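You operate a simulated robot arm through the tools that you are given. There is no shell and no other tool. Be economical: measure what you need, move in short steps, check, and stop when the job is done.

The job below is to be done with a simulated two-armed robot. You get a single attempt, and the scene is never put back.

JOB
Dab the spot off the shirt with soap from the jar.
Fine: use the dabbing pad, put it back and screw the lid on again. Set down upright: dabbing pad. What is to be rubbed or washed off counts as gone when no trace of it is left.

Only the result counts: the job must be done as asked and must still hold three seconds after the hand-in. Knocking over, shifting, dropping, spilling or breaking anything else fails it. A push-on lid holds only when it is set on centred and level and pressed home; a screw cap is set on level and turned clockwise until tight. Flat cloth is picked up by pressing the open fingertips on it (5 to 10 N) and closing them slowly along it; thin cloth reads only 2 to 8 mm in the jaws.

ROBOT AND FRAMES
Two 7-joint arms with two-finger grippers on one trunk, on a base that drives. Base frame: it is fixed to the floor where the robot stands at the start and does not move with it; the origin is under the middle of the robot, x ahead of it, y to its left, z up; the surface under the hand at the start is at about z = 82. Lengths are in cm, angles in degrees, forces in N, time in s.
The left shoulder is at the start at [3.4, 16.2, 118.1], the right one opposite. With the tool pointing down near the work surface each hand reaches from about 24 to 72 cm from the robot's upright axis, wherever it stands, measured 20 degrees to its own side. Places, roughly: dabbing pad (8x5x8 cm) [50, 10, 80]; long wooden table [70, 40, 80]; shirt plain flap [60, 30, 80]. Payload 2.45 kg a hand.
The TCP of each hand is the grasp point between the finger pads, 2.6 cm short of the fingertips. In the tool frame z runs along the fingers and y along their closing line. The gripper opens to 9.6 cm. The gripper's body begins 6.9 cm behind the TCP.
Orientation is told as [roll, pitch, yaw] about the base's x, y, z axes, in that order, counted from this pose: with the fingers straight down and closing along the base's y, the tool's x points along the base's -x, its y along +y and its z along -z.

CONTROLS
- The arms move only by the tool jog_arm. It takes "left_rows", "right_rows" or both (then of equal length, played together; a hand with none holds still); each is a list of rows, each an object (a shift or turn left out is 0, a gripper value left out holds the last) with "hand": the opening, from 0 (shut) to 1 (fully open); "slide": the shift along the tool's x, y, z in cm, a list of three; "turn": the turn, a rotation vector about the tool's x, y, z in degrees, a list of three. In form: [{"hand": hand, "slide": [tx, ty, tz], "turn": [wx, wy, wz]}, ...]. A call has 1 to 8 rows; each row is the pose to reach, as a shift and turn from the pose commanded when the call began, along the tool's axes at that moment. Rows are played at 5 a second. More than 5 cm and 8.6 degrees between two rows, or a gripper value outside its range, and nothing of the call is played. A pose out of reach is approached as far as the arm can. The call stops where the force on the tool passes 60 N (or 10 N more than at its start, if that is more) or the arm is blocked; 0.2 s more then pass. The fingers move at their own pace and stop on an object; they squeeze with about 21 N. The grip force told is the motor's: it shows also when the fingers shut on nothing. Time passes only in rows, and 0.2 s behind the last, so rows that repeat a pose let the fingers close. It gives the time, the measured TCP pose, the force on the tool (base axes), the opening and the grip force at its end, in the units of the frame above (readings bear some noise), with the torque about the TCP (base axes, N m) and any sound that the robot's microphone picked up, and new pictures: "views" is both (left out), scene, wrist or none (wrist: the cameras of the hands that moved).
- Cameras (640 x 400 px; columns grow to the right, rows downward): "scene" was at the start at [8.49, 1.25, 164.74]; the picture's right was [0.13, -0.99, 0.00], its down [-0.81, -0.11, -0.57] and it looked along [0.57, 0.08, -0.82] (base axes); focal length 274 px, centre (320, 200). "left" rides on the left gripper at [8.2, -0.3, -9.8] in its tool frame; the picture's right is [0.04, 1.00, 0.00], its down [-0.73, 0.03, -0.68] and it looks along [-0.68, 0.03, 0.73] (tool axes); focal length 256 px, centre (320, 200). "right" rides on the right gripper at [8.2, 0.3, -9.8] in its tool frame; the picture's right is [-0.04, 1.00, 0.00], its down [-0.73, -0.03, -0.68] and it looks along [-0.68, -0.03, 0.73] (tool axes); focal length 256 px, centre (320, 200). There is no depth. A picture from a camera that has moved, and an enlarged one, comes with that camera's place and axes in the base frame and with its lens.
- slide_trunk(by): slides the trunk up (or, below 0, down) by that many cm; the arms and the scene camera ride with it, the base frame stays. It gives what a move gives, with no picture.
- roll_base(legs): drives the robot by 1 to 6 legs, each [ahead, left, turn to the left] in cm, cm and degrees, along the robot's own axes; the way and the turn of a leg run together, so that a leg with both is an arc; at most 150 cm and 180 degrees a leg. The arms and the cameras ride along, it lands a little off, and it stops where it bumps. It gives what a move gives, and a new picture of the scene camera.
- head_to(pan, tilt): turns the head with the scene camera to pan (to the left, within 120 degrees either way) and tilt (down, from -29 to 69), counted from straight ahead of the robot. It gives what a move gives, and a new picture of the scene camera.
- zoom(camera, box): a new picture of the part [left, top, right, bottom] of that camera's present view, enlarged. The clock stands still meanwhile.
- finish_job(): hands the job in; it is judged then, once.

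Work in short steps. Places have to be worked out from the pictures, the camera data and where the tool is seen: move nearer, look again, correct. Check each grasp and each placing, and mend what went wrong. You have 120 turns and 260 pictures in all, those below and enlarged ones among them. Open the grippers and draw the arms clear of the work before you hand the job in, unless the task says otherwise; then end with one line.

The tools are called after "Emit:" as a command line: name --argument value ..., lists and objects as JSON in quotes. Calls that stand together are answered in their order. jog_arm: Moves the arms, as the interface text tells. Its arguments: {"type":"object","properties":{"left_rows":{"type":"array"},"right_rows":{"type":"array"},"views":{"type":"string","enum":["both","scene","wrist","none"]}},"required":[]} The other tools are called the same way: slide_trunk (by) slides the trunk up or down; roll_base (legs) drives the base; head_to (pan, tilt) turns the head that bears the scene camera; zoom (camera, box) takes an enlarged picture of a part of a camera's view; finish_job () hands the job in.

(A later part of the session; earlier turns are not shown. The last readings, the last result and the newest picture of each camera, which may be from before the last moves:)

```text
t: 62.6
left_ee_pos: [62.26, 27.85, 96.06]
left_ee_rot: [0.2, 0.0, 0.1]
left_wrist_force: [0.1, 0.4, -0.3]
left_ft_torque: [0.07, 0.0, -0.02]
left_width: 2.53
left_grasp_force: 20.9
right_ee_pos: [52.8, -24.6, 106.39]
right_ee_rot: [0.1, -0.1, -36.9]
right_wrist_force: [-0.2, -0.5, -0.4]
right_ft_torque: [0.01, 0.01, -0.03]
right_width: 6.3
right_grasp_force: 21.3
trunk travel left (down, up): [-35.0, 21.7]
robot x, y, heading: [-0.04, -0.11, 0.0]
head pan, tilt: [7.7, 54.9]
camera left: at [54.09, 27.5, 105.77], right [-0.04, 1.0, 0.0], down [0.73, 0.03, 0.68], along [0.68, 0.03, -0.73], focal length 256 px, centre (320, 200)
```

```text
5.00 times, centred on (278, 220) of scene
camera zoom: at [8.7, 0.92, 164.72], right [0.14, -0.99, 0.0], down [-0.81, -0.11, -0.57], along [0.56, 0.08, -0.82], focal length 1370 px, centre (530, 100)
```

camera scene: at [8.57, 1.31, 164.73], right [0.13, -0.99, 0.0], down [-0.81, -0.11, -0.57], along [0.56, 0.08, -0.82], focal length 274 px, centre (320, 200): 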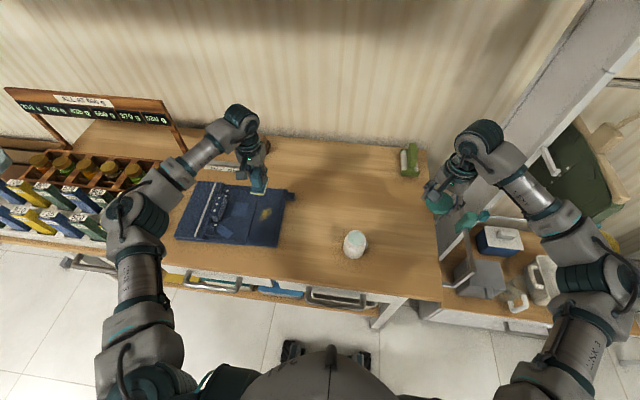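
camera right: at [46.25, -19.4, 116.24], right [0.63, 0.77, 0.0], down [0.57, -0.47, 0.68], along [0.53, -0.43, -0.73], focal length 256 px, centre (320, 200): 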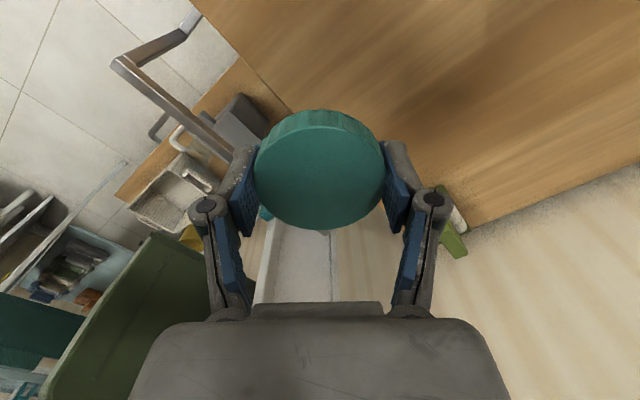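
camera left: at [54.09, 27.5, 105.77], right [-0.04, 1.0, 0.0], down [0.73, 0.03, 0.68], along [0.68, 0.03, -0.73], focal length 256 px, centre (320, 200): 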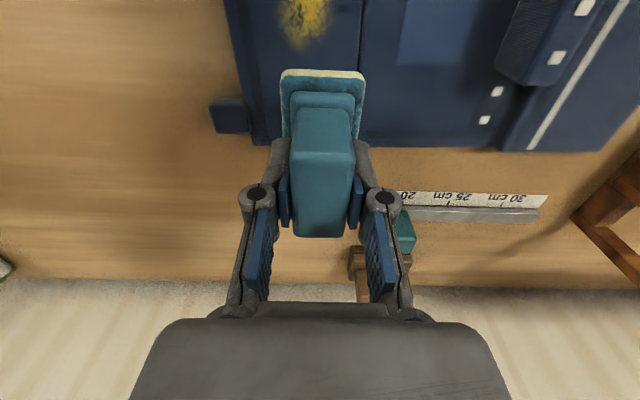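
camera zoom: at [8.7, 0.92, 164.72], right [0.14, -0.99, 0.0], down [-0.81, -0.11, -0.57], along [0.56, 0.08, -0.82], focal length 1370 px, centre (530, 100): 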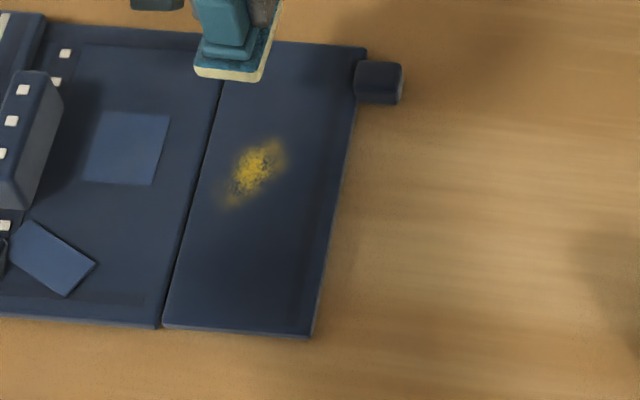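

The spot is fainter; it centres at about (55.7, 27.1). I dab repeatedly there with small offsets.

Emit:
jog_arm --left_rows '[{"slide": [3.2, -0.4, 2.5]}, {"slide": [6.4, -0.8, 5.5]}, {"slide": [6.4, -0.8, 7.3]}, {"slide": [6.4, -0.8, 7.9]}, {"slide": [6.4, -0.8, 7.9]}, {"slide": [6.4, -0.8, 7.9]}, {"slide": [6.4, -0.8, 7.9]}, {"slide": [6.4, -0.8, 6.9]}]' --views "none"

Emit:
jog_arm --left_rows '[{"slide": [0, 0, 1]}, {"slide": [0, 0, 1]}, {"slide": [0, 0, 0]}, {"slide": [0, -0.8, 1]}, {"slide": [0, -0.8, 1]}, {"slide": [0, 0, 0]}, {"slide": [0, 0.8, 1]}, {"slide": [0, 0.8, 1]}]' --views "none"

Emit:
jog_arm --left_rows '[{"slide": [0, 0, -1.5]}, {"slide": [-2, 0, -5]}, {"slide": [-6, 0, -7.5]}, {"slide": [-6.5, 0, -8]}]' --views "none"

Emit:
zoom --camera "scene" --box '[230, 180, 326, 260]'

Emit:
zoom --camera "left" --box '[200, 0, 440, 150]'

```text
t: 64.4
left_ee_pos: [55.82, 27.23, 89.12]
left_ee_rot: [-0.2, 0.0, -0.1]
left_wrist_force: [-0.3, 0.2, -0.8]
left_ft_torque: [0.01, 0.0, 0.0]
left_width: 2.54
left_grasp_force: 21.0
right_ee_pos: [52.59, -24.43, 106.45]
right_ee_rot: [0.2, -0.1, -37.0]
right_wrist_force: [-0.7, -0.1, 0.3]
right_ft_torque: [-0.01, -0.01, -0.05]
right_width: 6.26
right_grasp_force: 20.9
trunk travel left (down, up): [-35.0, 21.7]
robot x, y, heading: [-0.2, -0.24, 0.0]
head pan, tilt: [7.7, 54.9]
```

```text
t: 66.2
left_ee_pos: [55.56, 27.97, 88.26]
left_ee_rot: [0.0, -0.3, 0.0]
left_wrist_force: [0.1, -2.2, 13.3]
left_ft_torque: [-0.17, 0.03, -0.02]
left_width: 2.52
left_grasp_force: 21.2
right_ee_pos: [52.59, -24.61, 106.45]
right_ee_rot: [0.2, -0.1, -37.0]
right_wrist_force: [0.4, 0.1, -0.4]
right_ft_torque: [0.0, 0.0, -0.04]
right_width: 6.29
right_grasp_force: 21.1
trunk travel left (down, up): [-35.0, 21.7]
robot x, y, heading: [-0.03, -0.03, 0.1]
head pan, tilt: [7.7, 54.9]
```

```text
t: 67.2
left_ee_pos: [62.01, 27.72, 96.53]
left_ee_rot: [0.1, -0.1, 0.0]
left_wrist_force: [-0.8, -0.2, -0.5]
left_ft_torque: [0.01, -0.02, 0.02]
left_width: 2.54
left_grasp_force: 21.5
right_ee_pos: [52.56, -24.63, 106.36]
right_ee_rot: [0.3, -0.1, -36.9]
right_wrist_force: [0.2, -0.3, 0.2]
right_ft_torque: [0.01, -0.04, -0.01]
right_width: 6.28
right_grasp_force: 21.2
trunk travel left (down, up): [-35.0, 21.7]
robot x, y, heading: [-0.12, 0.13, 0.2]
head pan, tilt: [7.7, 54.9]
```

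```text
5.00 times, centred on (278, 220) of scene
camera zoom: at [8.5, 0.81, 164.74], right [0.13, -0.99, 0.0], down [-0.81, -0.11, -0.57], along [0.57, 0.08, -0.82], focal length 1370 px, centre (530, 100)
```

zoom: 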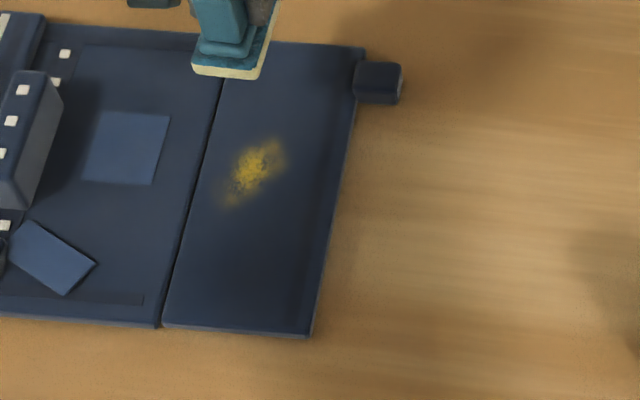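

```text
2.67 times, centred on (320, 75) of left
camera zoom: at [53.91, 27.5, 106.17], right [-0.04, 1.0, 0.0], down [0.73, 0.03, 0.68], along [0.68, 0.03, -0.73], focal length 683 px, centre (320, 533)
```

zoom: 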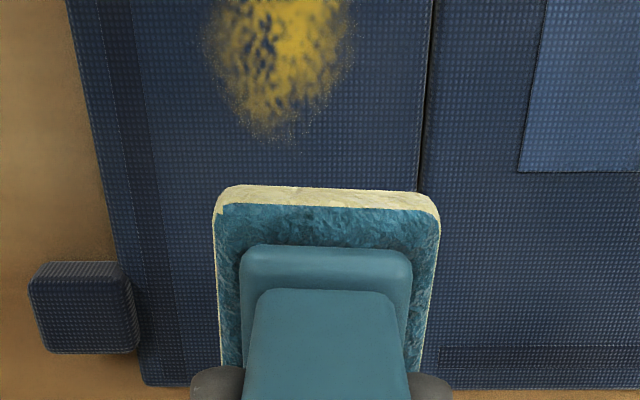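

Fading slowly with each dab. I do a longer series of quick dabs, lifting between each.

Emit:
jog_arm --left_rows '[{"slide": [3.2, -0.3, 2.5]}, {"slide": [6.3, -0.6, 5.5]}, {"slide": [6.3, -0.6, 7.6]}, {"slide": [6.3, -0.6, 8.4]}, {"slide": [6.3, -0.6, 8.4]}, {"slide": [6.3, -0.6, 7.6]}]' --views "none"

Emit:
jog_arm --left_rows '[{"slide": [0, -0.6, 0.8]}, {"slide": [0, -0.6, 0]}, {"slide": [0, 0.3, 0.8]}, {"slide": [0, 0.3, 0]}, {"slide": [0, 1, 0.8]}, {"slide": [0, 1, 0]}, {"slide": [0, 0, 0.8]}, {"slide": [0, 0, 0]}]' --views "none"

Emit:
jog_arm --left_rows '[{"slide": [0, -0.6, 0.8]}, {"slide": [0, -0.6, 0]}, {"slide": [0, 0.3, 0.8]}, {"slide": [0, 0.3, 0]}, {"slide": [0, 1, 0.8]}, {"slide": [0, 1, 0]}, {"slide": [0, 0, 0.8]}, {"slide": [0, 0, 0]}]' --views "none"

Emit:
jog_arm --left_rows '[{"slide": [0, 0, 0.8]}, {"slide": [0, 0, 0.8]}, {"slide": [0, 0, 0.8]}]' --views "none"

Emit:
jog_arm --left_rows '[{"slide": [0, 0, -1.5]}, {"slide": [-2, 0, -5]}, {"slide": [-6, 0, -7.5]}, {"slide": [-6.5, 0, -8]}]' --views "none"

Emit:
zoom --camera "scene" --box '[230, 180, 326, 260]'

Emit:
zoom --camera "left" --box '[200, 0, 440, 150]'

```text
t: 68.6
left_ee_pos: [55.96, 27.42, 88.48]
left_ee_rot: [0.0, 0.0, 0.0]
left_wrist_force: [1.6, 0.6, 2.8]
left_ft_torque: [-0.03, -0.22, 0.08]
left_width: 2.57
left_grasp_force: 21.1
right_ee_pos: [52.58, -24.24, 106.35]
right_ee_rot: [0.1, -0.1, -37.1]
right_wrist_force: [0.0, 0.2, -0.5]
right_ft_torque: [-0.02, 0.0, -0.03]
right_width: 6.26
right_grasp_force: 21.2
trunk travel left (down, up): [-35.0, 21.7]
robot x, y, heading: [-0.06, -0.06, 0.1]
head pan, tilt: [7.7, 54.9]
```

```text
t: 70.4
left_ee_pos: [55.85, 27.47, 88.35]
left_ee_rot: [-0.1, 0.2, 0.0]
left_wrist_force: [-0.4, 0.1, -0.6]
left_ft_torque: [0.01, 0.0, 0.01]
left_width: 2.55
left_grasp_force: 20.8
right_ee_pos: [52.72, -24.35, 106.42]
right_ee_rot: [-0.1, -0.1, -37.0]
right_wrist_force: [0.8, 0.5, 0.0]
right_ft_torque: [-0.02, 0.0, 0.02]
right_width: 6.27
right_grasp_force: 21.0
trunk travel left (down, up): [-35.0, 21.7]
robot x, y, heading: [-0.15, -0.18, 0.1]
head pan, tilt: [7.7, 54.9]
```

```text
t: 72.2
left_ee_pos: [55.86, 27.33, 88.53]
left_ee_rot: [-0.1, 0.1, 0.0]
left_wrist_force: [0.2, -0.7, -1.0]
left_ft_torque: [0.0, 0.01, -0.01]
left_width: 2.54
left_grasp_force: 20.8
right_ee_pos: [52.71, -24.34, 106.33]
right_ee_rot: [0.0, -0.1, -37.0]
right_wrist_force: [-0.9, -0.7, 0.3]
right_ft_torque: [-0.01, -0.04, -0.01]
right_width: 6.26
right_grasp_force: 20.9
trunk travel left (down, up): [-35.0, 21.7]
robot x, y, heading: [0.06, -0.04, 0.2]
head pan, tilt: [7.7, 54.9]
```

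```text
t: 73.0
left_ee_pos: [55.71, 27.32, 88.33]
left_ee_rot: [0.1, -0.5, 0.0]
left_wrist_force: [3.4, 1.8, 35.6]
left_ft_torque: [0.04, 0.27, -0.09]
left_width: 2.54
left_grasp_force: 20.8
right_ee_pos: [52.49, -24.53, 106.58]
right_ee_rot: [0.3, -0.2, -36.9]
right_wrist_force: [-0.1, 1.1, -0.6]
right_ft_torque: [-0.01, 0.01, 0.01]
right_width: 6.26
right_grasp_force: 20.7
trunk travel left (down, up): [-35.0, 21.7]
robot x, y, heading: [-0.25, 0.27, 0.0]
head pan, tilt: [7.7, 54.9]
```

```text
t: 74.0
left_ee_pos: [62.28, 27.3, 95.82]
left_ee_rot: [0.1, -0.1, 0.0]
left_wrist_force: [0.3, 0.0, -0.7]
left_ft_torque: [0.01, 0.02, 0.02]
left_width: 2.53
left_grasp_force: 20.9
right_ee_pos: [52.64, -24.61, 106.41]
right_ee_rot: [0.2, -0.1, -37.0]
right_wrist_force: [-0.6, 1.1, 0.6]
right_ft_torque: [-0.02, -0.02, 0.0]
right_width: 6.26
right_grasp_force: 21.0
trunk travel left (down, up): [-35.0, 21.7]
robot x, y, heading: [0.08, 0.03, -0.2]
head pan, tilt: [7.7, 54.9]
```

```text
5.00 times, centred on (278, 220) of scene
camera zoom: at [8.53, 0.8, 164.73], right [0.13, -0.99, 0.0], down [-0.81, -0.11, -0.57], along [0.57, 0.08, -0.82], focal length 1370 px, centre (530, 100)
```

zoom: 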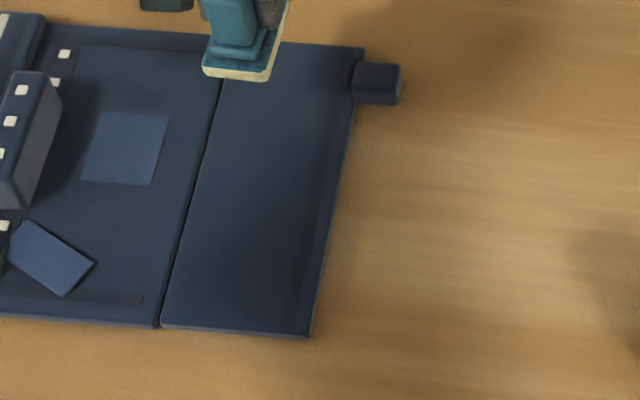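

```text
2.67 times, centred on (320, 75) of left
camera zoom: at [54.16, 26.94, 105.65], right [-0.04, 1.0, 0.0], down [0.73, 0.03, 0.68], along [0.68, 0.03, -0.73], focal length 683 px, centre (320, 533)
```

zoom: 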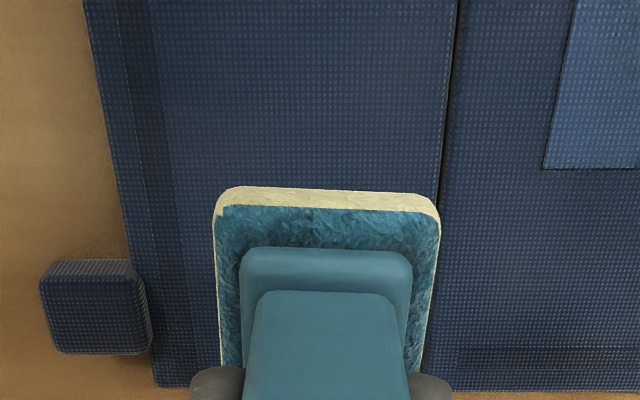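

The spot is gone. I carry the pad back toward its place at (45.7, 8.55), staying high.

Emit:
jog_arm --left_rows '[{"slide": [2, -2.5, -2]}, {"slide": [4.8, -5.5, -2]}, {"slide": [7.8, -9, -2]}, {"slide": [10.8, -12.4, -2]}, {"slide": [13.8, -15.8, -2]}, {"slide": [16.5, -18.8, -2]}, {"slide": [16.5, -18.8, -2]}]'

Emit:
zoom --camera "scene" --box '[160, 160, 320, 260]'

Emit:
zoom --camera "left" --box '[400, 60, 640, 260]'

```text
t: 75.6
left_ee_pos: [45.79, 8.51, 98.02]
left_ee_rot: [0.1, -0.1, 0.0]
left_wrist_force: [0.6, 0.3, -1.2]
left_ft_torque: [-0.02, 0.01, -0.01]
left_width: 2.54
left_grasp_force: 20.5
right_ee_pos: [52.67, -24.49, 106.41]
right_ee_rot: [0.1, -0.2, -36.9]
right_wrist_force: [0.8, 0.7, 0.3]
right_ft_torque: [0.0, -0.03, -0.03]
right_width: 6.29
right_grasp_force: 20.9
trunk travel left (down, up): [-35.0, 21.7]
robot x, y, heading: [-0.12, 0.04, -0.2]
head pan, tilt: [7.7, 54.9]
camera scene: at [8.47, 0.96, 164.74], right [0.13, -0.99, 0.0], down [-0.81, -0.11, -0.57], along [0.57, 0.08, -0.82], focal length 274 px, centre (320, 200)
camera left: at [37.68, 8.2, 107.71], right [-0.04, 1.0, 0.0], down [0.73, 0.03, 0.68], along [0.68, 0.03, -0.73], focal length 256 px, centre (320, 200)
```

scene: 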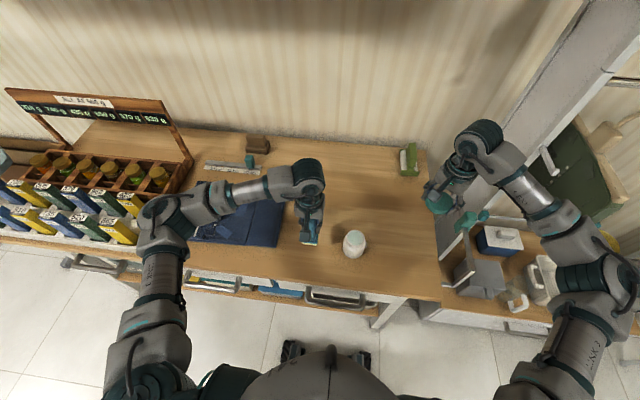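
left: 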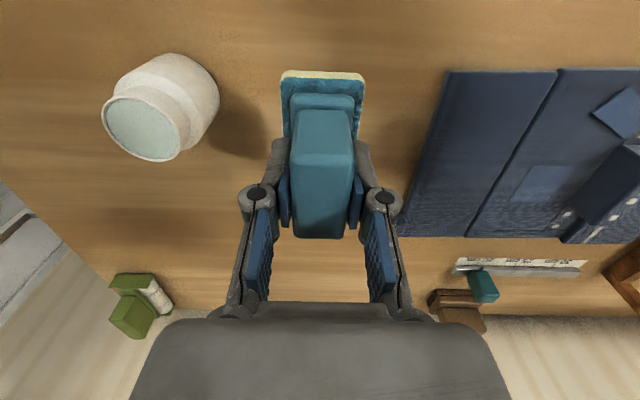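

```text
4.00 times, centred on (240, 210) of scene
camera zoom: at [8.47, 0.96, 164.74], right [0.13, -0.99, 0.0], down [-0.81, -0.11, -0.57], along [0.57, 0.08, -0.82], focal length 1096 px, centre (640, 160)
```

zoom: 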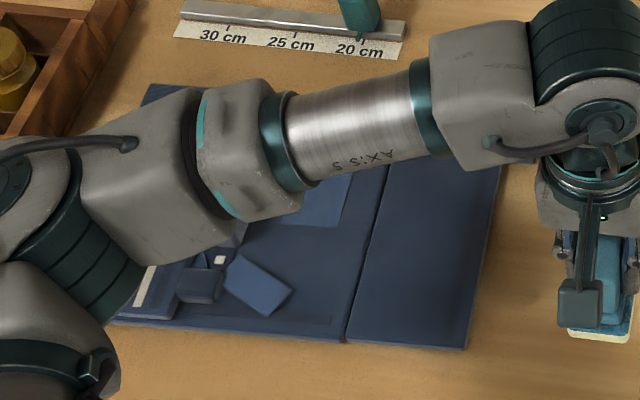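

```text
2.00 times, centred on (520, 160) of left
camera zoom: at [37.68, 8.2, 107.71], right [-0.04, 1.0, 0.0], down [0.73, 0.03, 0.68], along [0.68, 0.03, -0.73], focal length 512 px, centre (-80, 280)
```

zoom: 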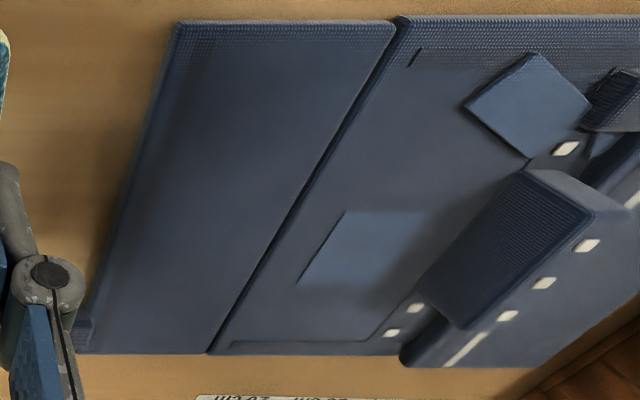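

No trace left. I lower the pad to just above its resting height (87.3).

Emit:
jog_arm --left_rows '[{"slide": [0, 0, 4.5]}, {"slide": [0, 0, 8.5]}, {"slide": [0, 0, 10.3]}, {"slide": [0, 0, 10.6]}, {"slide": [0, 0, 10.8]}, {"slide": [0, 0, 10.8]}]' --views "none"

```text
t: 77.0
left_ee_pos: [45.93, 8.72, 87.17]
left_ee_rot: [0.0, -0.5, 0.1]
left_wrist_force: [3.5, 3.0, 18.2]
left_ft_torque: [0.16, -0.17, -0.04]
left_width: 2.54
left_grasp_force: 21.3
right_ee_pos: [52.59, -24.47, 106.55]
right_ee_rot: [0.2, -0.1, -37.0]
right_wrist_force: [0.1, 0.2, 0.3]
right_ft_torque: [0.01, 0.0, 0.01]
right_width: 6.27
right_grasp_force: 21.1
trunk travel left (down, up): [-35.0, 21.7]
robot x, y, heading: [-0.24, -0.29, -0.1]
head pan, tilt: [7.7, 54.9]
```

The pad rests on the table. I ease the pressure, open slowly and draw up.

Emit:
jog_arm --left_rows '[{"hand": 0, "slide": [0, 0, -0.2]}, {"hand": 0.35, "slide": [0, 0, -0.2]}, {"hand": 0.6, "slide": [0, 0, -0.2]}, {"hand": 0.6, "slide": [0, 0, -4]}, {"hand": 0.6, "slide": [0, 0, -8]}, {"hand": 1, "slide": [-1, 3, -11]}, {"hand": 1, "slide": [-2, 7, -14]}, {"hand": 1, "slide": [-3, 11, -16]}]'

Emit:
zoom --camera "scene" --box '[280, 200, 400, 275]'

```text
refused: row 7 steps farther than a row can; nothing moved
```

```text
5.33 times, centred on (340, 238) of scene
camera zoom: at [8.22, 1.09, 164.78], right [0.13, -0.99, 0.0], down [-0.81, -0.11, -0.57], along [0.57, 0.08, -0.82], focal length 1462 px, centre (213, 0)
```

zoom: 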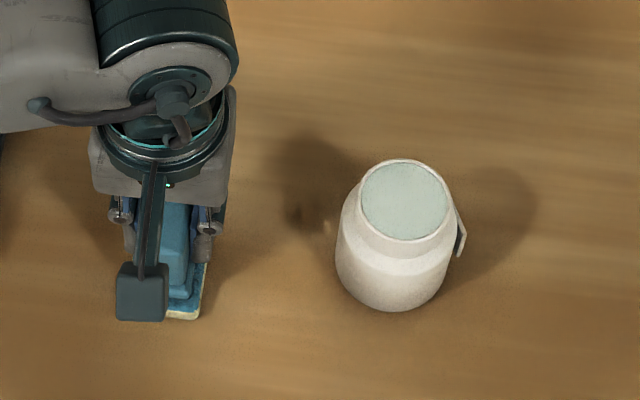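

The step was too long and nothing moved; I repeat with shorter rows.

Emit:
jog_arm --left_rows '[{"hand": 0, "slide": [0, 0, -0.2]}, {"hand": 0.35, "slide": [0, 0, -0.2]}, {"hand": 0.6, "slide": [0, 0, -0.2]}, {"hand": 0.6, "slide": [0, 0, -4]}, {"hand": 0.6, "slide": [0, 0, -8]}, {"hand": 1, "slide": [-1, 3, -11]}, {"hand": 1, "slide": [-2, 6, -14]}, {"hand": 1, "slide": [-3, 10, -16]}]'

Emit:
zoom --camera "scene" --box '[280, 200, 400, 275]'

```text
t: 78.8
left_ee_pos: [48.59, 18.75, 103.05]
left_ee_rot: [-0.2, -0.1, -0.1]
left_wrist_force: [-0.2, -0.4, 0.1]
left_ft_torque: [-0.02, 0.02, -0.02]
left_width: 9.6
left_grasp_force: 0.1
right_ee_pos: [52.57, -24.24, 106.55]
right_ee_rot: [0.0, -0.2, -37.0]
right_wrist_force: [0.2, 0.6, 0.5]
right_ft_torque: [0.04, -0.01, 0.0]
right_width: 6.27
right_grasp_force: 21.3
trunk travel left (down, up): [-35.0, 21.7]
robot x, y, heading: [-0.21, -0.09, 0.0]
head pan, tilt: [7.7, 54.9]
camera scene: at [8.38, 1.34, 164.74], right [0.13, -0.99, 0.0], down [-0.81, -0.11, -0.57], along [0.57, 0.08, -0.82], focal length 274 px, centre (320, 200)
camera left: at [40.52, 18.49, 112.8], right [-0.04, 1.0, 0.0], down [0.73, 0.03, 0.68], along [0.68, 0.03, -0.73], focal length 256 px, centre (320, 200)
```

scene: 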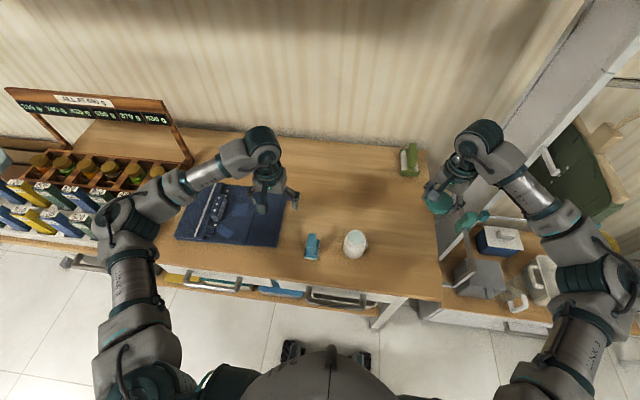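
left: 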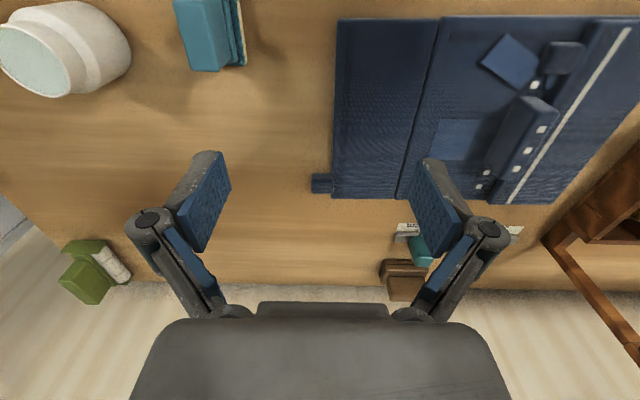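

```text
5.33 times, centred on (340, 238) of scene
camera zoom: at [8.38, 1.34, 164.74], right [0.13, -0.99, 0.0], down [-0.81, -0.11, -0.57], along [0.57, 0.08, -0.82], focal length 1462 px, centre (213, 0)
```

zoom: 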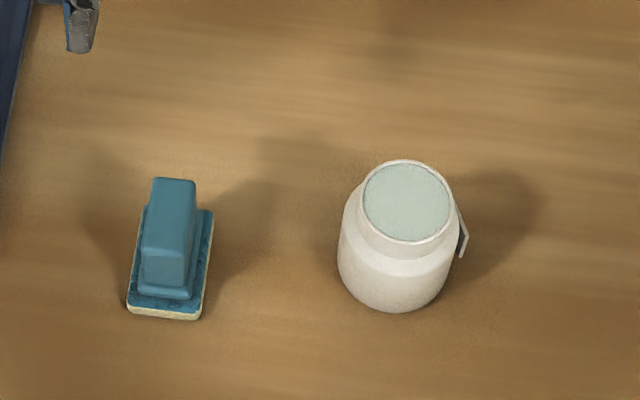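

Pad stands upright in its place, the jar is unmoved. Now the right hand brings the lid back above the jar, unwinding to yaw ≈ +19 for a clockwise stroke.

Emit:
jog_arm --right_rows '[{"hand": 0, "slide": [2.3, 1.9, 0], "turn": [0, 0, -8]}, {"slide": [4.6, 3.7, 0], "turn": [0, 0, -16]}, {"slide": [6.9, 5.6, 1], "turn": [0, 0, -24]}, {"slide": [9.1, 7.4, 2], "turn": [0, 0, -32]}, {"slide": [11.4, 9.3, 4], "turn": [0, 0, -40]}, {"slide": [13.7, 11.1, 6], "turn": [0, 0, -48]}, {"slide": [16, 13, 8], "turn": [0, 0, -56]}, {"slide": [16, 13, 8], "turn": [0, 0, -56]}]'

Emit:
zoom --camera "scene" --box '[290, 190, 410, 270]'

```text
t: 80.6
left_ee_pos: [48.72, 18.78, 103.09]
left_ee_rot: [-0.1, -0.2, 0.0]
left_wrist_force: [0.8, 0.5, -0.7]
left_ft_torque: [0.03, -0.03, -0.02]
left_width: 9.61
left_grasp_force: 0.1
right_ee_pos: [47.73, -4.51, 98.53]
right_ee_rot: [-0.1, 0.0, 19.2]
right_wrist_force: [0.0, -0.4, -0.1]
right_ft_torque: [0.04, 0.01, -0.01]
right_width: 6.26
right_grasp_force: 21.6
trunk travel left (down, up): [-35.0, 21.7]
robot x, y, heading: [-0.27, 0.21, -0.2]
head pan, tilt: [7.7, 54.9]
camera scene: at [8.43, 1.37, 164.74], right [0.13, -0.99, 0.0], down [-0.81, -0.11, -0.57], along [0.57, 0.08, -0.82], focal length 274 px, centre (320, 200)
camera right: at [39.87, -6.93, 108.39], right [-0.29, 0.96, 0.0], down [0.7, 0.21, 0.68], along [0.65, 0.2, -0.73], focal length 256 px, centre (320, 200)
```

scene: 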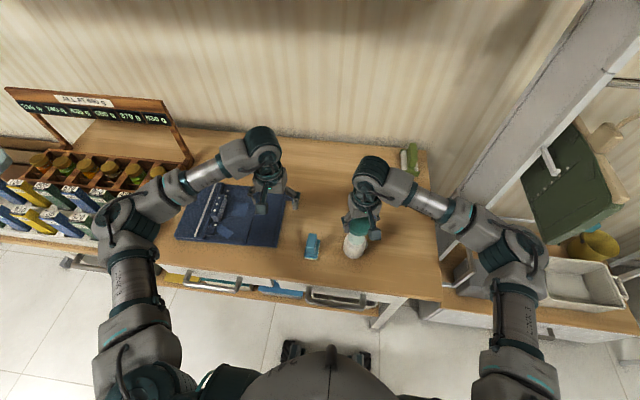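
right: 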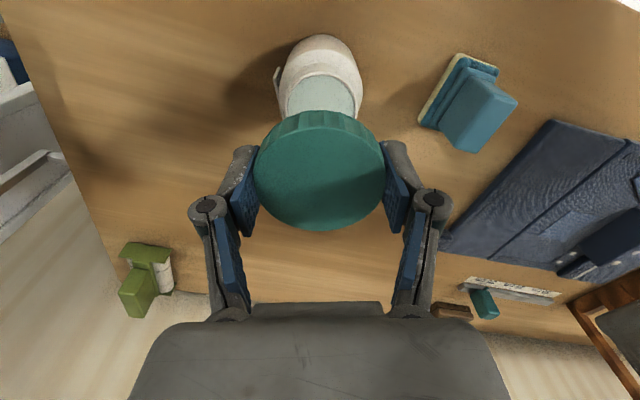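

```text
5.00 times, centred on (350, 230) of scene
camera zoom: at [8.43, 1.37, 164.74], right [0.13, -0.99, 0.0], down [-0.81, -0.11, -0.57], along [0.57, 0.08, -0.82], focal length 1370 px, centre (170, 50)
```

zoom: 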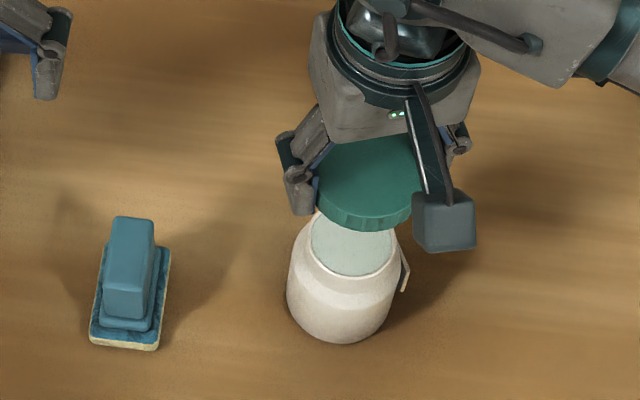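

Aligned. I lower until just above the thread.

Emit:
jog_arm --right_rows '[{"slide": [0.1, 0.05, 3]}, {"slide": [0.1, 0.05, 5.5]}, {"slide": [0.1, 0.05, 6.8]}, {"slide": [0.1, 0.05, 7.3]}, {"slide": [0.1, 0.05, 7.3]}]' --views "wrist"

Emit:
zoom --camera "scene" --box '[310, 200, 400, 270]'

```text
t: 81.8
left_ee_pos: [48.71, 18.75, 103.09]
left_ee_rot: [0.0, -0.3, 0.1]
left_wrist_force: [-0.5, -0.3, -0.5]
left_ft_torque: [-0.01, 0.01, -0.01]
left_width: 9.6
left_grasp_force: 0.1
right_ee_pos: [47.64, -4.54, 91.3]
right_ee_rot: [0.0, -0.1, 19.0]
right_wrist_force: [0.3, 0.8, 0.7]
right_ft_torque: [0.01, 0.0, 0.03]
right_width: 6.25
right_grasp_force: 21.3
trunk travel left (down, up): [-35.0, 21.7]
robot x, y, heading: [-0.01, -0.1, 0.1]
head pan, tilt: [7.7, 54.9]
camera right: at [39.68, -6.86, 101.04], right [-0.29, 0.96, 0.0], down [0.7, 0.21, 0.68], along [0.65, 0.2, -0.73], focal length 256 px, centre (320, 200)
```

right: 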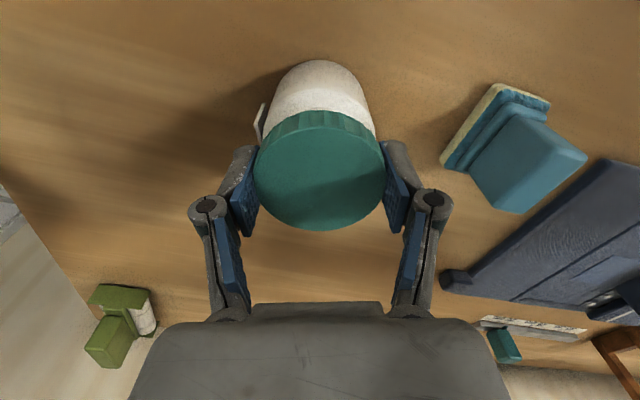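

```text
5.71 times, centred on (355, 235) of scene
camera zoom: at [8.43, 1.28, 164.74], right [0.13, -0.99, 0.0], down [-0.81, -0.11, -0.57], along [0.57, 0.08, -0.82], focal length 1566 px, centre (120, 0)
```

zoom: 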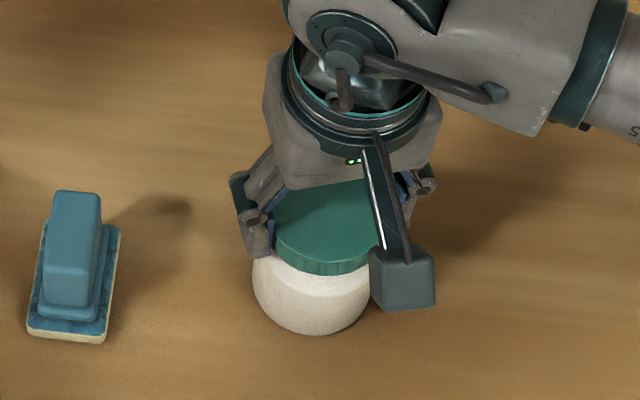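

No contact yet. I lower another 0.8 cm and read the force.

Emit:
jog_arm --right_rows '[{"slide": [0, 0, 0.3]}, {"slide": [0, 0, 0.6]}, {"slide": [0, 0, 0.8]}, {"slide": [0, 0, 0.8]}]' --views "none"

```text
t: 82.8
left_ee_pos: [48.69, 18.68, 103.14]
left_ee_rot: [0.0, -0.3, 0.0]
left_wrist_force: [-0.1, -0.5, 0.0]
left_ft_torque: [-0.03, -0.01, 0.0]
left_width: 9.6
left_grasp_force: 0.2
right_ee_pos: [47.48, -4.53, 90.73]
right_ee_rot: [-0.1, -0.5, 18.9]
right_wrist_force: [2.5, -3.6, 18.8]
right_ft_torque: [0.06, 0.03, -0.01]
right_width: 6.3
right_grasp_force: 21.3
trunk travel left (down, up): [-35.0, 21.7]
robot x, y, heading: [-0.17, -0.19, 0.1]
head pan, tilt: [7.7, 54.9]
```

Lid seated on the thread with 19 N. I turn clockwise 64°, following down slightly.

Emit:
jog_arm --right_rows '[{"turn": [0, 0, 8]}, {"turn": [0, 0, 16]}, {"turn": [0, 0, 24]}, {"slide": [0, 0, 0.02], "turn": [0, 0, 32]}, {"slide": [0, 0, 0.04], "turn": [0, 0, 40]}, {"slide": [0, 0, 0.06], "turn": [0, 0, 48]}, {"slide": [0, 0, 0.08], "turn": [0, 0, 56]}, {"slide": [0, 0, 0.1], "turn": [0, 0, 64]}]' --views "wrist"

```text
t: 84.6
left_ee_pos: [48.63, 18.74, 103.11]
left_ee_rot: [0.0, -0.2, 0.0]
left_wrist_force: [0.0, 0.2, 0.4]
left_ft_torque: [0.0, 0.03, 0.02]
left_width: 9.57
left_grasp_force: 0.1
right_ee_pos: [47.45, -4.42, 90.31]
right_ee_rot: [0.2, -0.1, -45.1]
right_wrist_force: [3.2, -2.8, 18.8]
right_ft_torque: [0.08, -0.03, 0.01]
right_width: 6.3
right_grasp_force: 20.7
trunk travel left (down, up): [-35.0, 21.7]
robot x, y, heading: [-0.05, 0.07, -0.1]
head pan, tilt: [7.7, 54.9]
camera right: at [41.89, 1.52, 100.22], right [0.74, 0.68, 0.0], down [0.49, -0.54, 0.68], along [0.46, -0.5, -0.73], focal length 256 px, centre (320, 200)
```

right: 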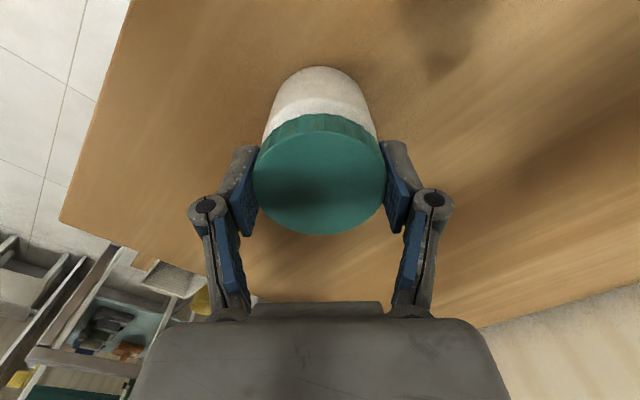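

The lid came down 0.4 cm: thread is engaging. I keep turning clockwise.

Emit:
jog_arm --right_rows '[{"turn": [0, 0, 8]}, {"turn": [0, 0, 16]}, {"turn": [0, 0, 24]}, {"slide": [0, 0, 0.02], "turn": [0, 0, 32]}, {"slide": [0, 0, 0.04], "turn": [0, 0, 40]}, {"slide": [0, 0, 0.06], "turn": [0, 0, 48]}, {"slide": [0, 0, 0.08], "turn": [0, 0, 56]}, {"slide": [0, 0, 0.1], "turn": [0, 0, 64]}]' --views "none"

Emit:
jog_arm --right_rows '[{"turn": [0, 0, 8]}, {"turn": [0, 0, 16]}, {"turn": [0, 0, 24]}, {"turn": [0, 0, 32]}]' --views "wrist"

```text
t: 86.4
left_ee_pos: [48.66, 18.78, 102.97]
left_ee_rot: [0.0, -0.2, 0.2]
left_wrist_force: [0.8, 0.3, 0.7]
left_ft_torque: [-0.02, -0.03, 0.02]
left_width: 9.59
left_grasp_force: 0.0
right_ee_pos: [47.53, -4.5, 90.53]
right_ee_rot: [0.2, 0.1, -109.1]
right_wrist_force: [1.9, 0.0, 18.0]
right_ft_torque: [-0.04, 0.04, 0.03]
right_width: 6.27
right_grasp_force: 20.9
trunk travel left (down, up): [-35.0, 21.7]
robot x, y, heading: [-0.32, 0.33, -0.0]
head pan, tilt: [7.7, 54.9]
```

```text
t: 87.4
left_ee_pos: [48.74, 18.65, 102.98]
left_ee_rot: [-0.1, -0.2, -0.1]
left_wrist_force: [0.3, 0.5, 0.0]
left_ft_torque: [-0.01, -0.01, -0.01]
left_width: 9.6
left_grasp_force: 0.0
right_ee_pos: [47.55, -4.49, 90.33]
right_ee_rot: [0.2, 0.1, -141.1]
right_wrist_force: [4.2, 0.6, 11.8]
right_ft_torque: [0.01, -0.07, -0.02]
right_width: 6.27
right_grasp_force: 20.8
trunk travel left (down, up): [-35.0, 21.7]
robot x, y, heading: [-0.0, -0.02, 0.0]
head pan, tilt: [7.7, 54.9]
camera right: at [54.07, 0.38, 100.07], right [0.6, -0.8, 0.0], down [-0.59, -0.44, 0.68], along [-0.54, -0.41, -0.74], focal length 256 px, centre (320, 200)
```

right: 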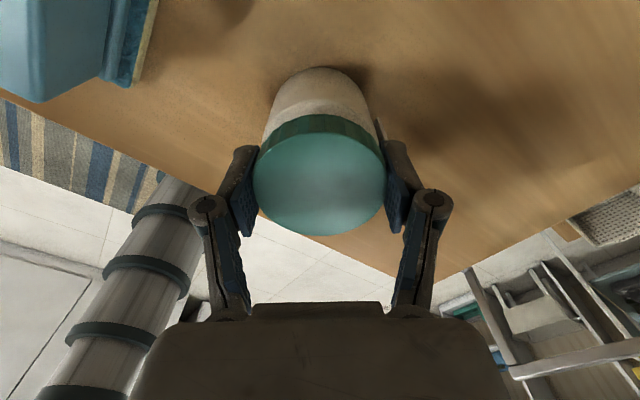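

Force falls as the lid winds down. I release, rise, and wind back for the next stroke.

Emit:
jog_arm --right_rows '[{"hand": 0.85}, {"hand": 1}, {"slide": [0, 0, -4.3]}, {"slide": [0, 0, -4.3], "turn": [0, 0, -8]}, {"slide": [0, 0, -4.3], "turn": [0, 0, -16]}, {"slide": [0, 0, -4.3], "turn": [0, 0, -24]}, {"slide": [0, 0, -4.3], "turn": [0, 0, -32]}]' --views "wrist"

Emit:
zoom --camera "scene" --box '[290, 200, 400, 270]'

Emit:
jog_arm --right_rows '[{"turn": [0, 0, -8]}, {"turn": [0, 0, -16]}, {"turn": [0, 0, -24]}, {"turn": [0, 0, -32]}, {"turn": [0, 0, -40]}, {"turn": [0, 0, -48]}, {"turn": [0, 0, -56]}, {"turn": [0, 0, -64]}]' --views "none"

Emit:
jog_arm --right_rows '[{"turn": [0, 0, -8]}, {"turn": [0, 0, -16]}, {"turn": [0, 0, -24]}, {"turn": [0, 0, -32]}, {"turn": [0, 0, -40]}, {"turn": [0, 0, -48]}, {"turn": [0, 0, -56]}, {"turn": [0, 0, -63]}]' --views "wrist"

```text
t: 89.0
left_ee_pos: [48.75, 18.73, 103.08]
left_ee_rot: [-0.1, -0.1, 0.0]
left_wrist_force: [-0.1, -0.2, -0.3]
left_ft_torque: [0.0, -0.02, -0.02]
left_width: 9.61
left_grasp_force: 0.1
right_ee_pos: [47.67, -4.6, 94.48]
right_ee_rot: [0.1, -0.1, -108.9]
right_wrist_force: [0.3, 0.2, -0.2]
right_ft_torque: [0.01, -0.03, -0.01]
right_width: 9.62
right_grasp_force: 0.1
trunk travel left (down, up): [-35.0, 21.7]
robot x, y, heading: [0.17, 0.06, -0.1]
head pan, tilt: [7.7, 54.9]
camera right: at [50.5, 3.12, 104.33], right [0.93, -0.36, 0.0], down [-0.27, -0.68, 0.68], along [-0.24, -0.63, -0.73], focal length 256 px, centre (320, 200)
```

right: 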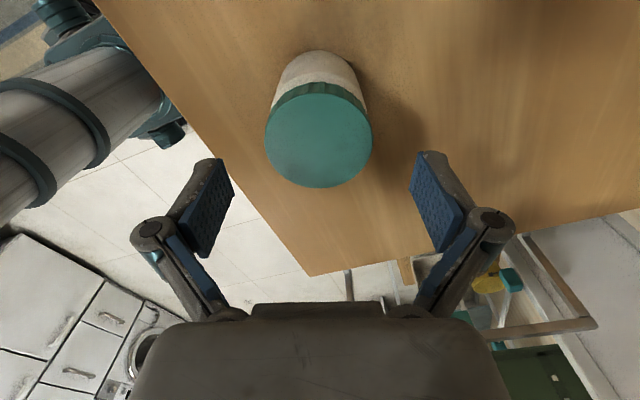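

```text
5.71 times, centred on (345, 235) of scene
camera zoom: at [8.46, 1.3, 164.74], right [0.13, -0.99, 0.0], down [-0.81, -0.11, -0.57], along [0.57, 0.08, -0.82], focal length 1566 px, centre (177, 0)
```

zoom: 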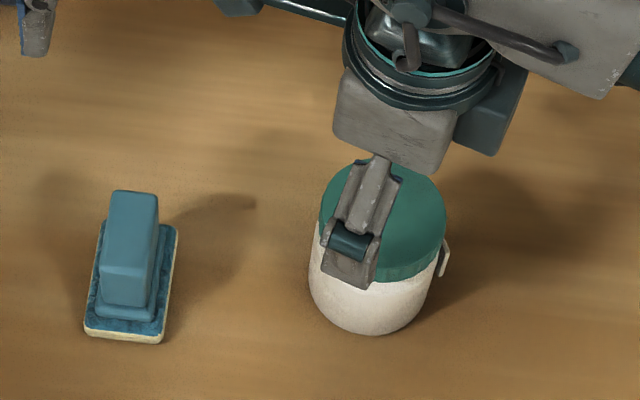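

```text
t: 90.8
left_ee_pos: [48.78, 18.69, 103.06]
left_ee_rot: [-0.2, -0.3, 0.0]
left_wrist_force: [-0.4, -0.2, -0.3]
left_ft_torque: [0.0, 0.02, 0.04]
left_width: 9.61
left_grasp_force: 0.0
right_ee_pos: [47.67, -4.54, 94.5]
right_ee_rot: [0.2, 0.0, -44.8]
right_wrist_force: [0.4, -0.2, -0.8]
right_ft_torque: [0.03, 0.0, -0.02]
right_width: 9.6
right_grasp_force: 0.1
trunk travel left (down, up): [-35.0, 21.7]
robot x, y, heading: [0.33, 0.2, -0.1]
head pan, tilt: [7.7, 54.9]
```

```text
t: 92.6
left_ee_pos: [48.8, 18.69, 102.97]
left_ee_rot: [0.0, -0.2, 0.0]
left_wrist_force: [-0.1, -0.1, -0.1]
left_ft_torque: [0.0, -0.01, 0.01]
left_width: 9.6
left_grasp_force: 0.0
right_ee_pos: [47.6, -4.54, 94.68]
right_ee_rot: [0.0, -0.1, 18.1]
right_wrist_force: [0.8, 0.9, 0.1]
right_ft_torque: [-0.03, 0.01, -0.01]
right_width: 9.58
right_grasp_force: 0.1
trunk travel left (down, up): [-35.0, 21.7]
robot x, y, heading: [-0.21, 0.13, -0.2]
head pan, tilt: [7.7, 54.9]
camera right: at [39.67, -6.73, 104.38], right [-0.27, 0.96, 0.0], down [0.7, 0.2, 0.68], along [0.66, 0.19, -0.73], focal length 256 px, centre (320, 200)
```

right: 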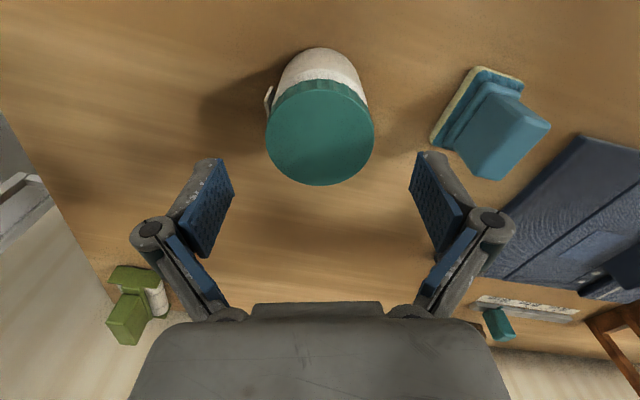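

Lid sits level and the jar did not turn. Second stroke: lower, grip, press lightly and turn clockwise.

Emit:
jog_arm --right_rows '[{"slide": [0, 0, 2.2]}, {"slide": [0, 0, 4.3]}, {"hand": 0.75, "slide": [0, 0, 4.3]}, {"hand": 0, "slide": [0, 0, 4.3]}, {"hand": 0, "slide": [0, 0, 4.3]}, {"hand": 0, "slide": [0, 0, 4.5], "turn": [0, 0, 8]}, {"slide": [0, 0, 4.5], "turn": [0, 0, 16]}, {"slide": [0, 0, 4.5], "turn": [0, 0, 24]}]' --views "none"

Emit:
jog_arm --right_rows '[{"turn": [0, 0, 8]}, {"turn": [0, 0, 16]}, {"turn": [0, 0, 24]}, {"slide": [0, 0, 0.02], "turn": [0, 0, 32]}, {"slide": [0, 0, 0.04], "turn": [0, 0, 40]}, {"slide": [0, 0, 0.06], "turn": [0, 0, 48]}, {"slide": [0, 0, 0.08], "turn": [0, 0, 56]}, {"slide": [0, 0, 0.1], "turn": [0, 0, 64]}]' --views "wrist"

```text
t: 94.4
left_ee_pos: [48.67, 18.67, 103.07]
left_ee_rot: [0.0, -0.2, 0.1]
left_wrist_force: [-0.1, -0.2, -0.7]
left_ft_torque: [-0.02, 0.0, -0.01]
left_width: 9.6
left_grasp_force: 0.0
right_ee_pos: [47.46, -4.6, 90.3]
right_ee_rot: [0.1, -0.3, -6.1]
right_wrist_force: [4.0, -2.4, 20.4]
right_ft_torque: [-0.07, -0.01, 0.02]
right_width: 6.39
right_grasp_force: 20.7
trunk travel left (down, up): [-35.0, 21.7]
robot x, y, heading: [-0.12, 0.28, -0.1]
head pan, tilt: [7.7, 54.9]
```

```text
t: 96.2
left_ee_pos: [48.82, 18.68, 103.14]
left_ee_rot: [0.0, -0.2, 0.1]
left_wrist_force: [0.4, -0.1, 0.5]
left_ft_torque: [0.03, 0.02, 0.04]
left_width: 9.59
left_grasp_force: 0.1
right_ee_pos: [47.35, -4.61, 90.1]
right_ee_rot: [0.3, -0.1, -70.1]
right_wrist_force: [4.3, -2.4, 20.4]
right_ft_torque: [0.01, -0.07, 0.02]
right_width: 6.38
right_grasp_force: 21.0
trunk travel left (down, up): [-35.0, 21.7]
robot x, y, heading: [0.17, 0.26, 0.3]
head pan, tilt: [7.7, 54.9]
camera right: at [44.96, 3.24, 99.86], right [0.95, 0.3, 0.0], down [0.22, -0.7, 0.68], along [0.21, -0.65, -0.73], focal length 256 px, centre (320, 200)
```

right: 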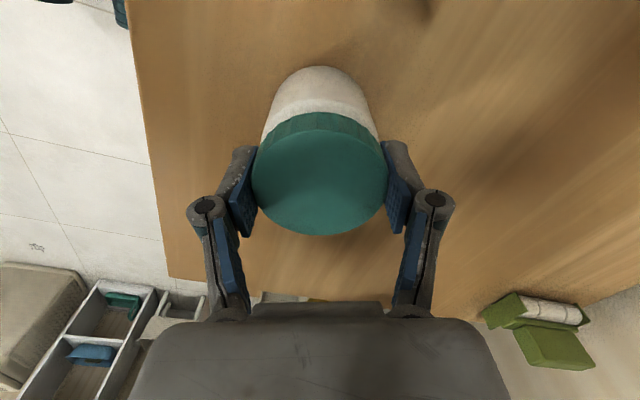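

Continuing the clockwise stroke.

Emit:
jog_arm --right_rows '[{"turn": [0, 0, 8]}, {"turn": [0, 0, 16]}, {"turn": [0, 0, 24]}, {"slide": [0, 0, 0.02], "turn": [0, 0, 32]}, {"slide": [0, 0, 0.03], "turn": [0, 0, 40]}, {"slide": [0, 0, 0.04], "turn": [0, 0, 48]}, {"slide": [0, 0, 0.05], "turn": [0, 0, 56]}, {"slide": [0, 0, 0.06], "turn": [0, 0, 64]}]' --views "wrist"

Emit:
zoom --camera "scene" --box '[290, 200, 400, 270]'

```text
t: 98.0
left_ee_pos: [48.6, 18.75, 103.04]
left_ee_rot: [-0.1, -0.2, 0.1]
left_wrist_force: [0.4, 0.7, 0.3]
left_ft_torque: [0.04, -0.03, 0.01]
left_width: 9.62
left_grasp_force: 0.0
right_ee_pos: [47.6, -4.47, 90.01]
right_ee_rot: [0.3, 0.0, -134.1]
right_wrist_force: [0.4, -0.6, 14.2]
right_ft_torque: [-0.11, -0.01, 0.14]
right_width: 6.37
right_grasp_force: 21.5
trunk travel left (down, up): [-35.0, 21.7]
robot x, y, heading: [0.4, -0.13, -0.1]
head pan, tilt: [7.7, 54.9]
camera right: at [53.4, 1.17, 99.82], right [0.69, -0.72, 0.0], down [-0.53, -0.51, 0.68], along [-0.49, -0.47, -0.74], focal length 256 px, centre (320, 200)
```

right: 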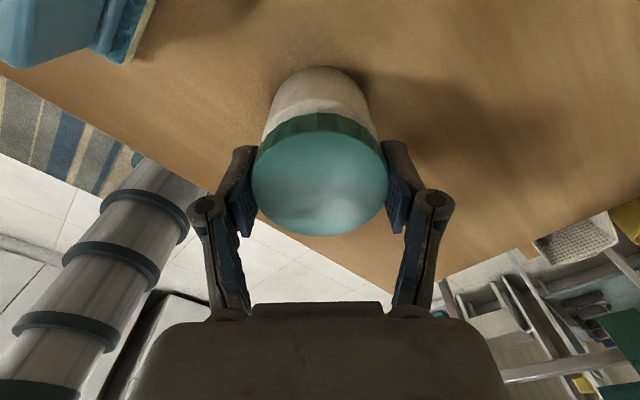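

```text
5.71 times, centred on (345, 235) of scene
camera zoom: at [8.2, 1.31, 164.76], right [0.13, -0.99, 0.0], down [-0.81, -0.11, -0.57], along [0.57, 0.08, -0.82], focal length 1566 px, centre (177, 0)
```

zoom: 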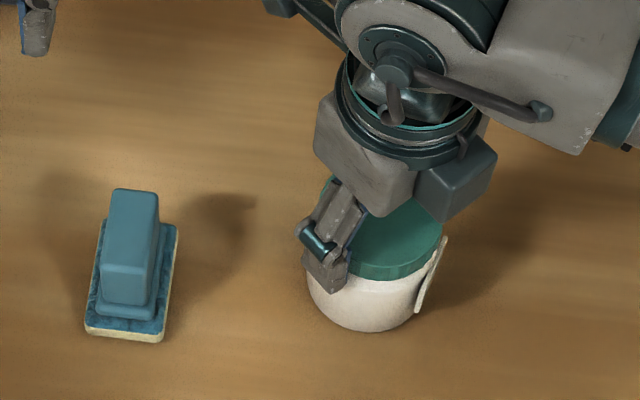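

Torque rose to 0.14 N m and the jar began to turn along, so it is nearly tight. I take one more stroke with firmer pressing to be sure.

Emit:
jog_arm --right_rows '[{"hand": 0.85}, {"hand": 1}, {"slide": [0, 0, -4.3]}, {"slide": [0, 0, -4.3], "turn": [0, 0, -8]}, {"slide": [0, 0, -4.3], "turn": [0, 0, -16]}, {"slide": [0, 0, -4.3], "turn": [0, 0, -24]}, {"slide": [0, 0, -4.3], "turn": [0, 0, -32]}, {"slide": [0, 0, -4.3], "turn": [0, 0, -40]}]' --views "none"

Emit:
jog_arm --right_rows '[{"turn": [0, 0, -8]}, {"turn": [0, 0, -16]}, {"turn": [0, 0, -24]}, {"turn": [0, 0, -32]}, {"turn": [0, 0, -40]}, {"turn": [0, 0, -48]}, {"turn": [0, 0, -56]}, {"turn": [0, 0, -64]}]' --views "wrist"

Emit:
zoom --camera "scene" --box '[290, 200, 400, 270]'

```text
t: 99.8
left_ee_pos: [48.61, 18.81, 103.02]
left_ee_rot: [-0.1, -0.2, 0.0]
left_wrist_force: [0.2, 0.0, 0.2]
left_ft_torque: [0.0, 0.0, 0.02]
left_width: 9.59
left_grasp_force: 0.1
right_ee_pos: [47.55, -4.51, 94.41]
right_ee_rot: [0.1, -0.1, -93.8]
right_wrist_force: [-0.2, 0.6, -0.3]
right_ft_torque: [0.01, 0.02, 0.02]
right_width: 9.59
right_grasp_force: 0.1
trunk travel left (down, up): [-35.0, 21.7]
robot x, y, heading: [0.29, 0.29, 0.3]
head pan, tilt: [7.7, 54.9]
```

```text
t: 101.6
left_ee_pos: [48.76, 18.71, 102.96]
left_ee_rot: [-0.1, -0.2, 0.0]
left_wrist_force: [-0.1, -0.3, 0.1]
left_ft_torque: [0.01, 0.01, -0.02]
left_width: 9.6
left_grasp_force: 0.1
right_ee_pos: [47.57, -4.43, 94.25]
right_ee_rot: [0.0, -0.2, -29.8]
right_wrist_force: [-0.8, 0.1, -0.4]
right_ft_torque: [0.02, 0.03, 0.03]
right_width: 9.57
right_grasp_force: 0.2
trunk travel left (down, up): [-35.0, 21.7]
robot x, y, heading: [0.18, 0.5, 0.1]
head pan, tilt: [7.7, 54.9]
camera right: at [40.6, -0.16, 103.97], right [0.53, 0.85, 0.0], down [0.62, -0.39, 0.68], along [0.58, -0.36, -0.73], focal length 256 px, centre (320, 200)
```

right: 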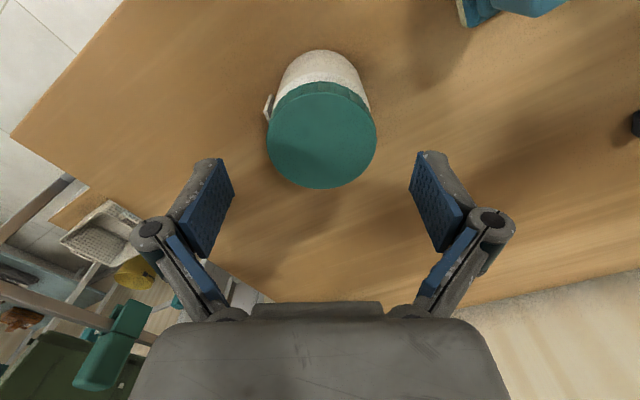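

```text
5.71 times, centred on (345, 235) of scene
camera zoom: at [8.44, 1.29, 164.74], right [0.13, -0.99, 0.0], down [-0.81, -0.11, -0.57], along [0.57, 0.08, -0.82], focal length 1566 px, centre (177, 0)
```

zoom: 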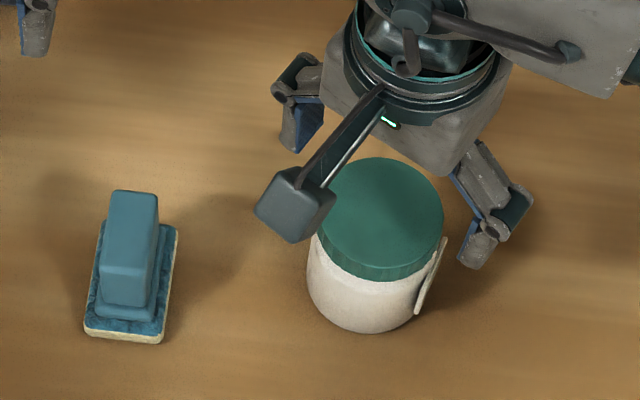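

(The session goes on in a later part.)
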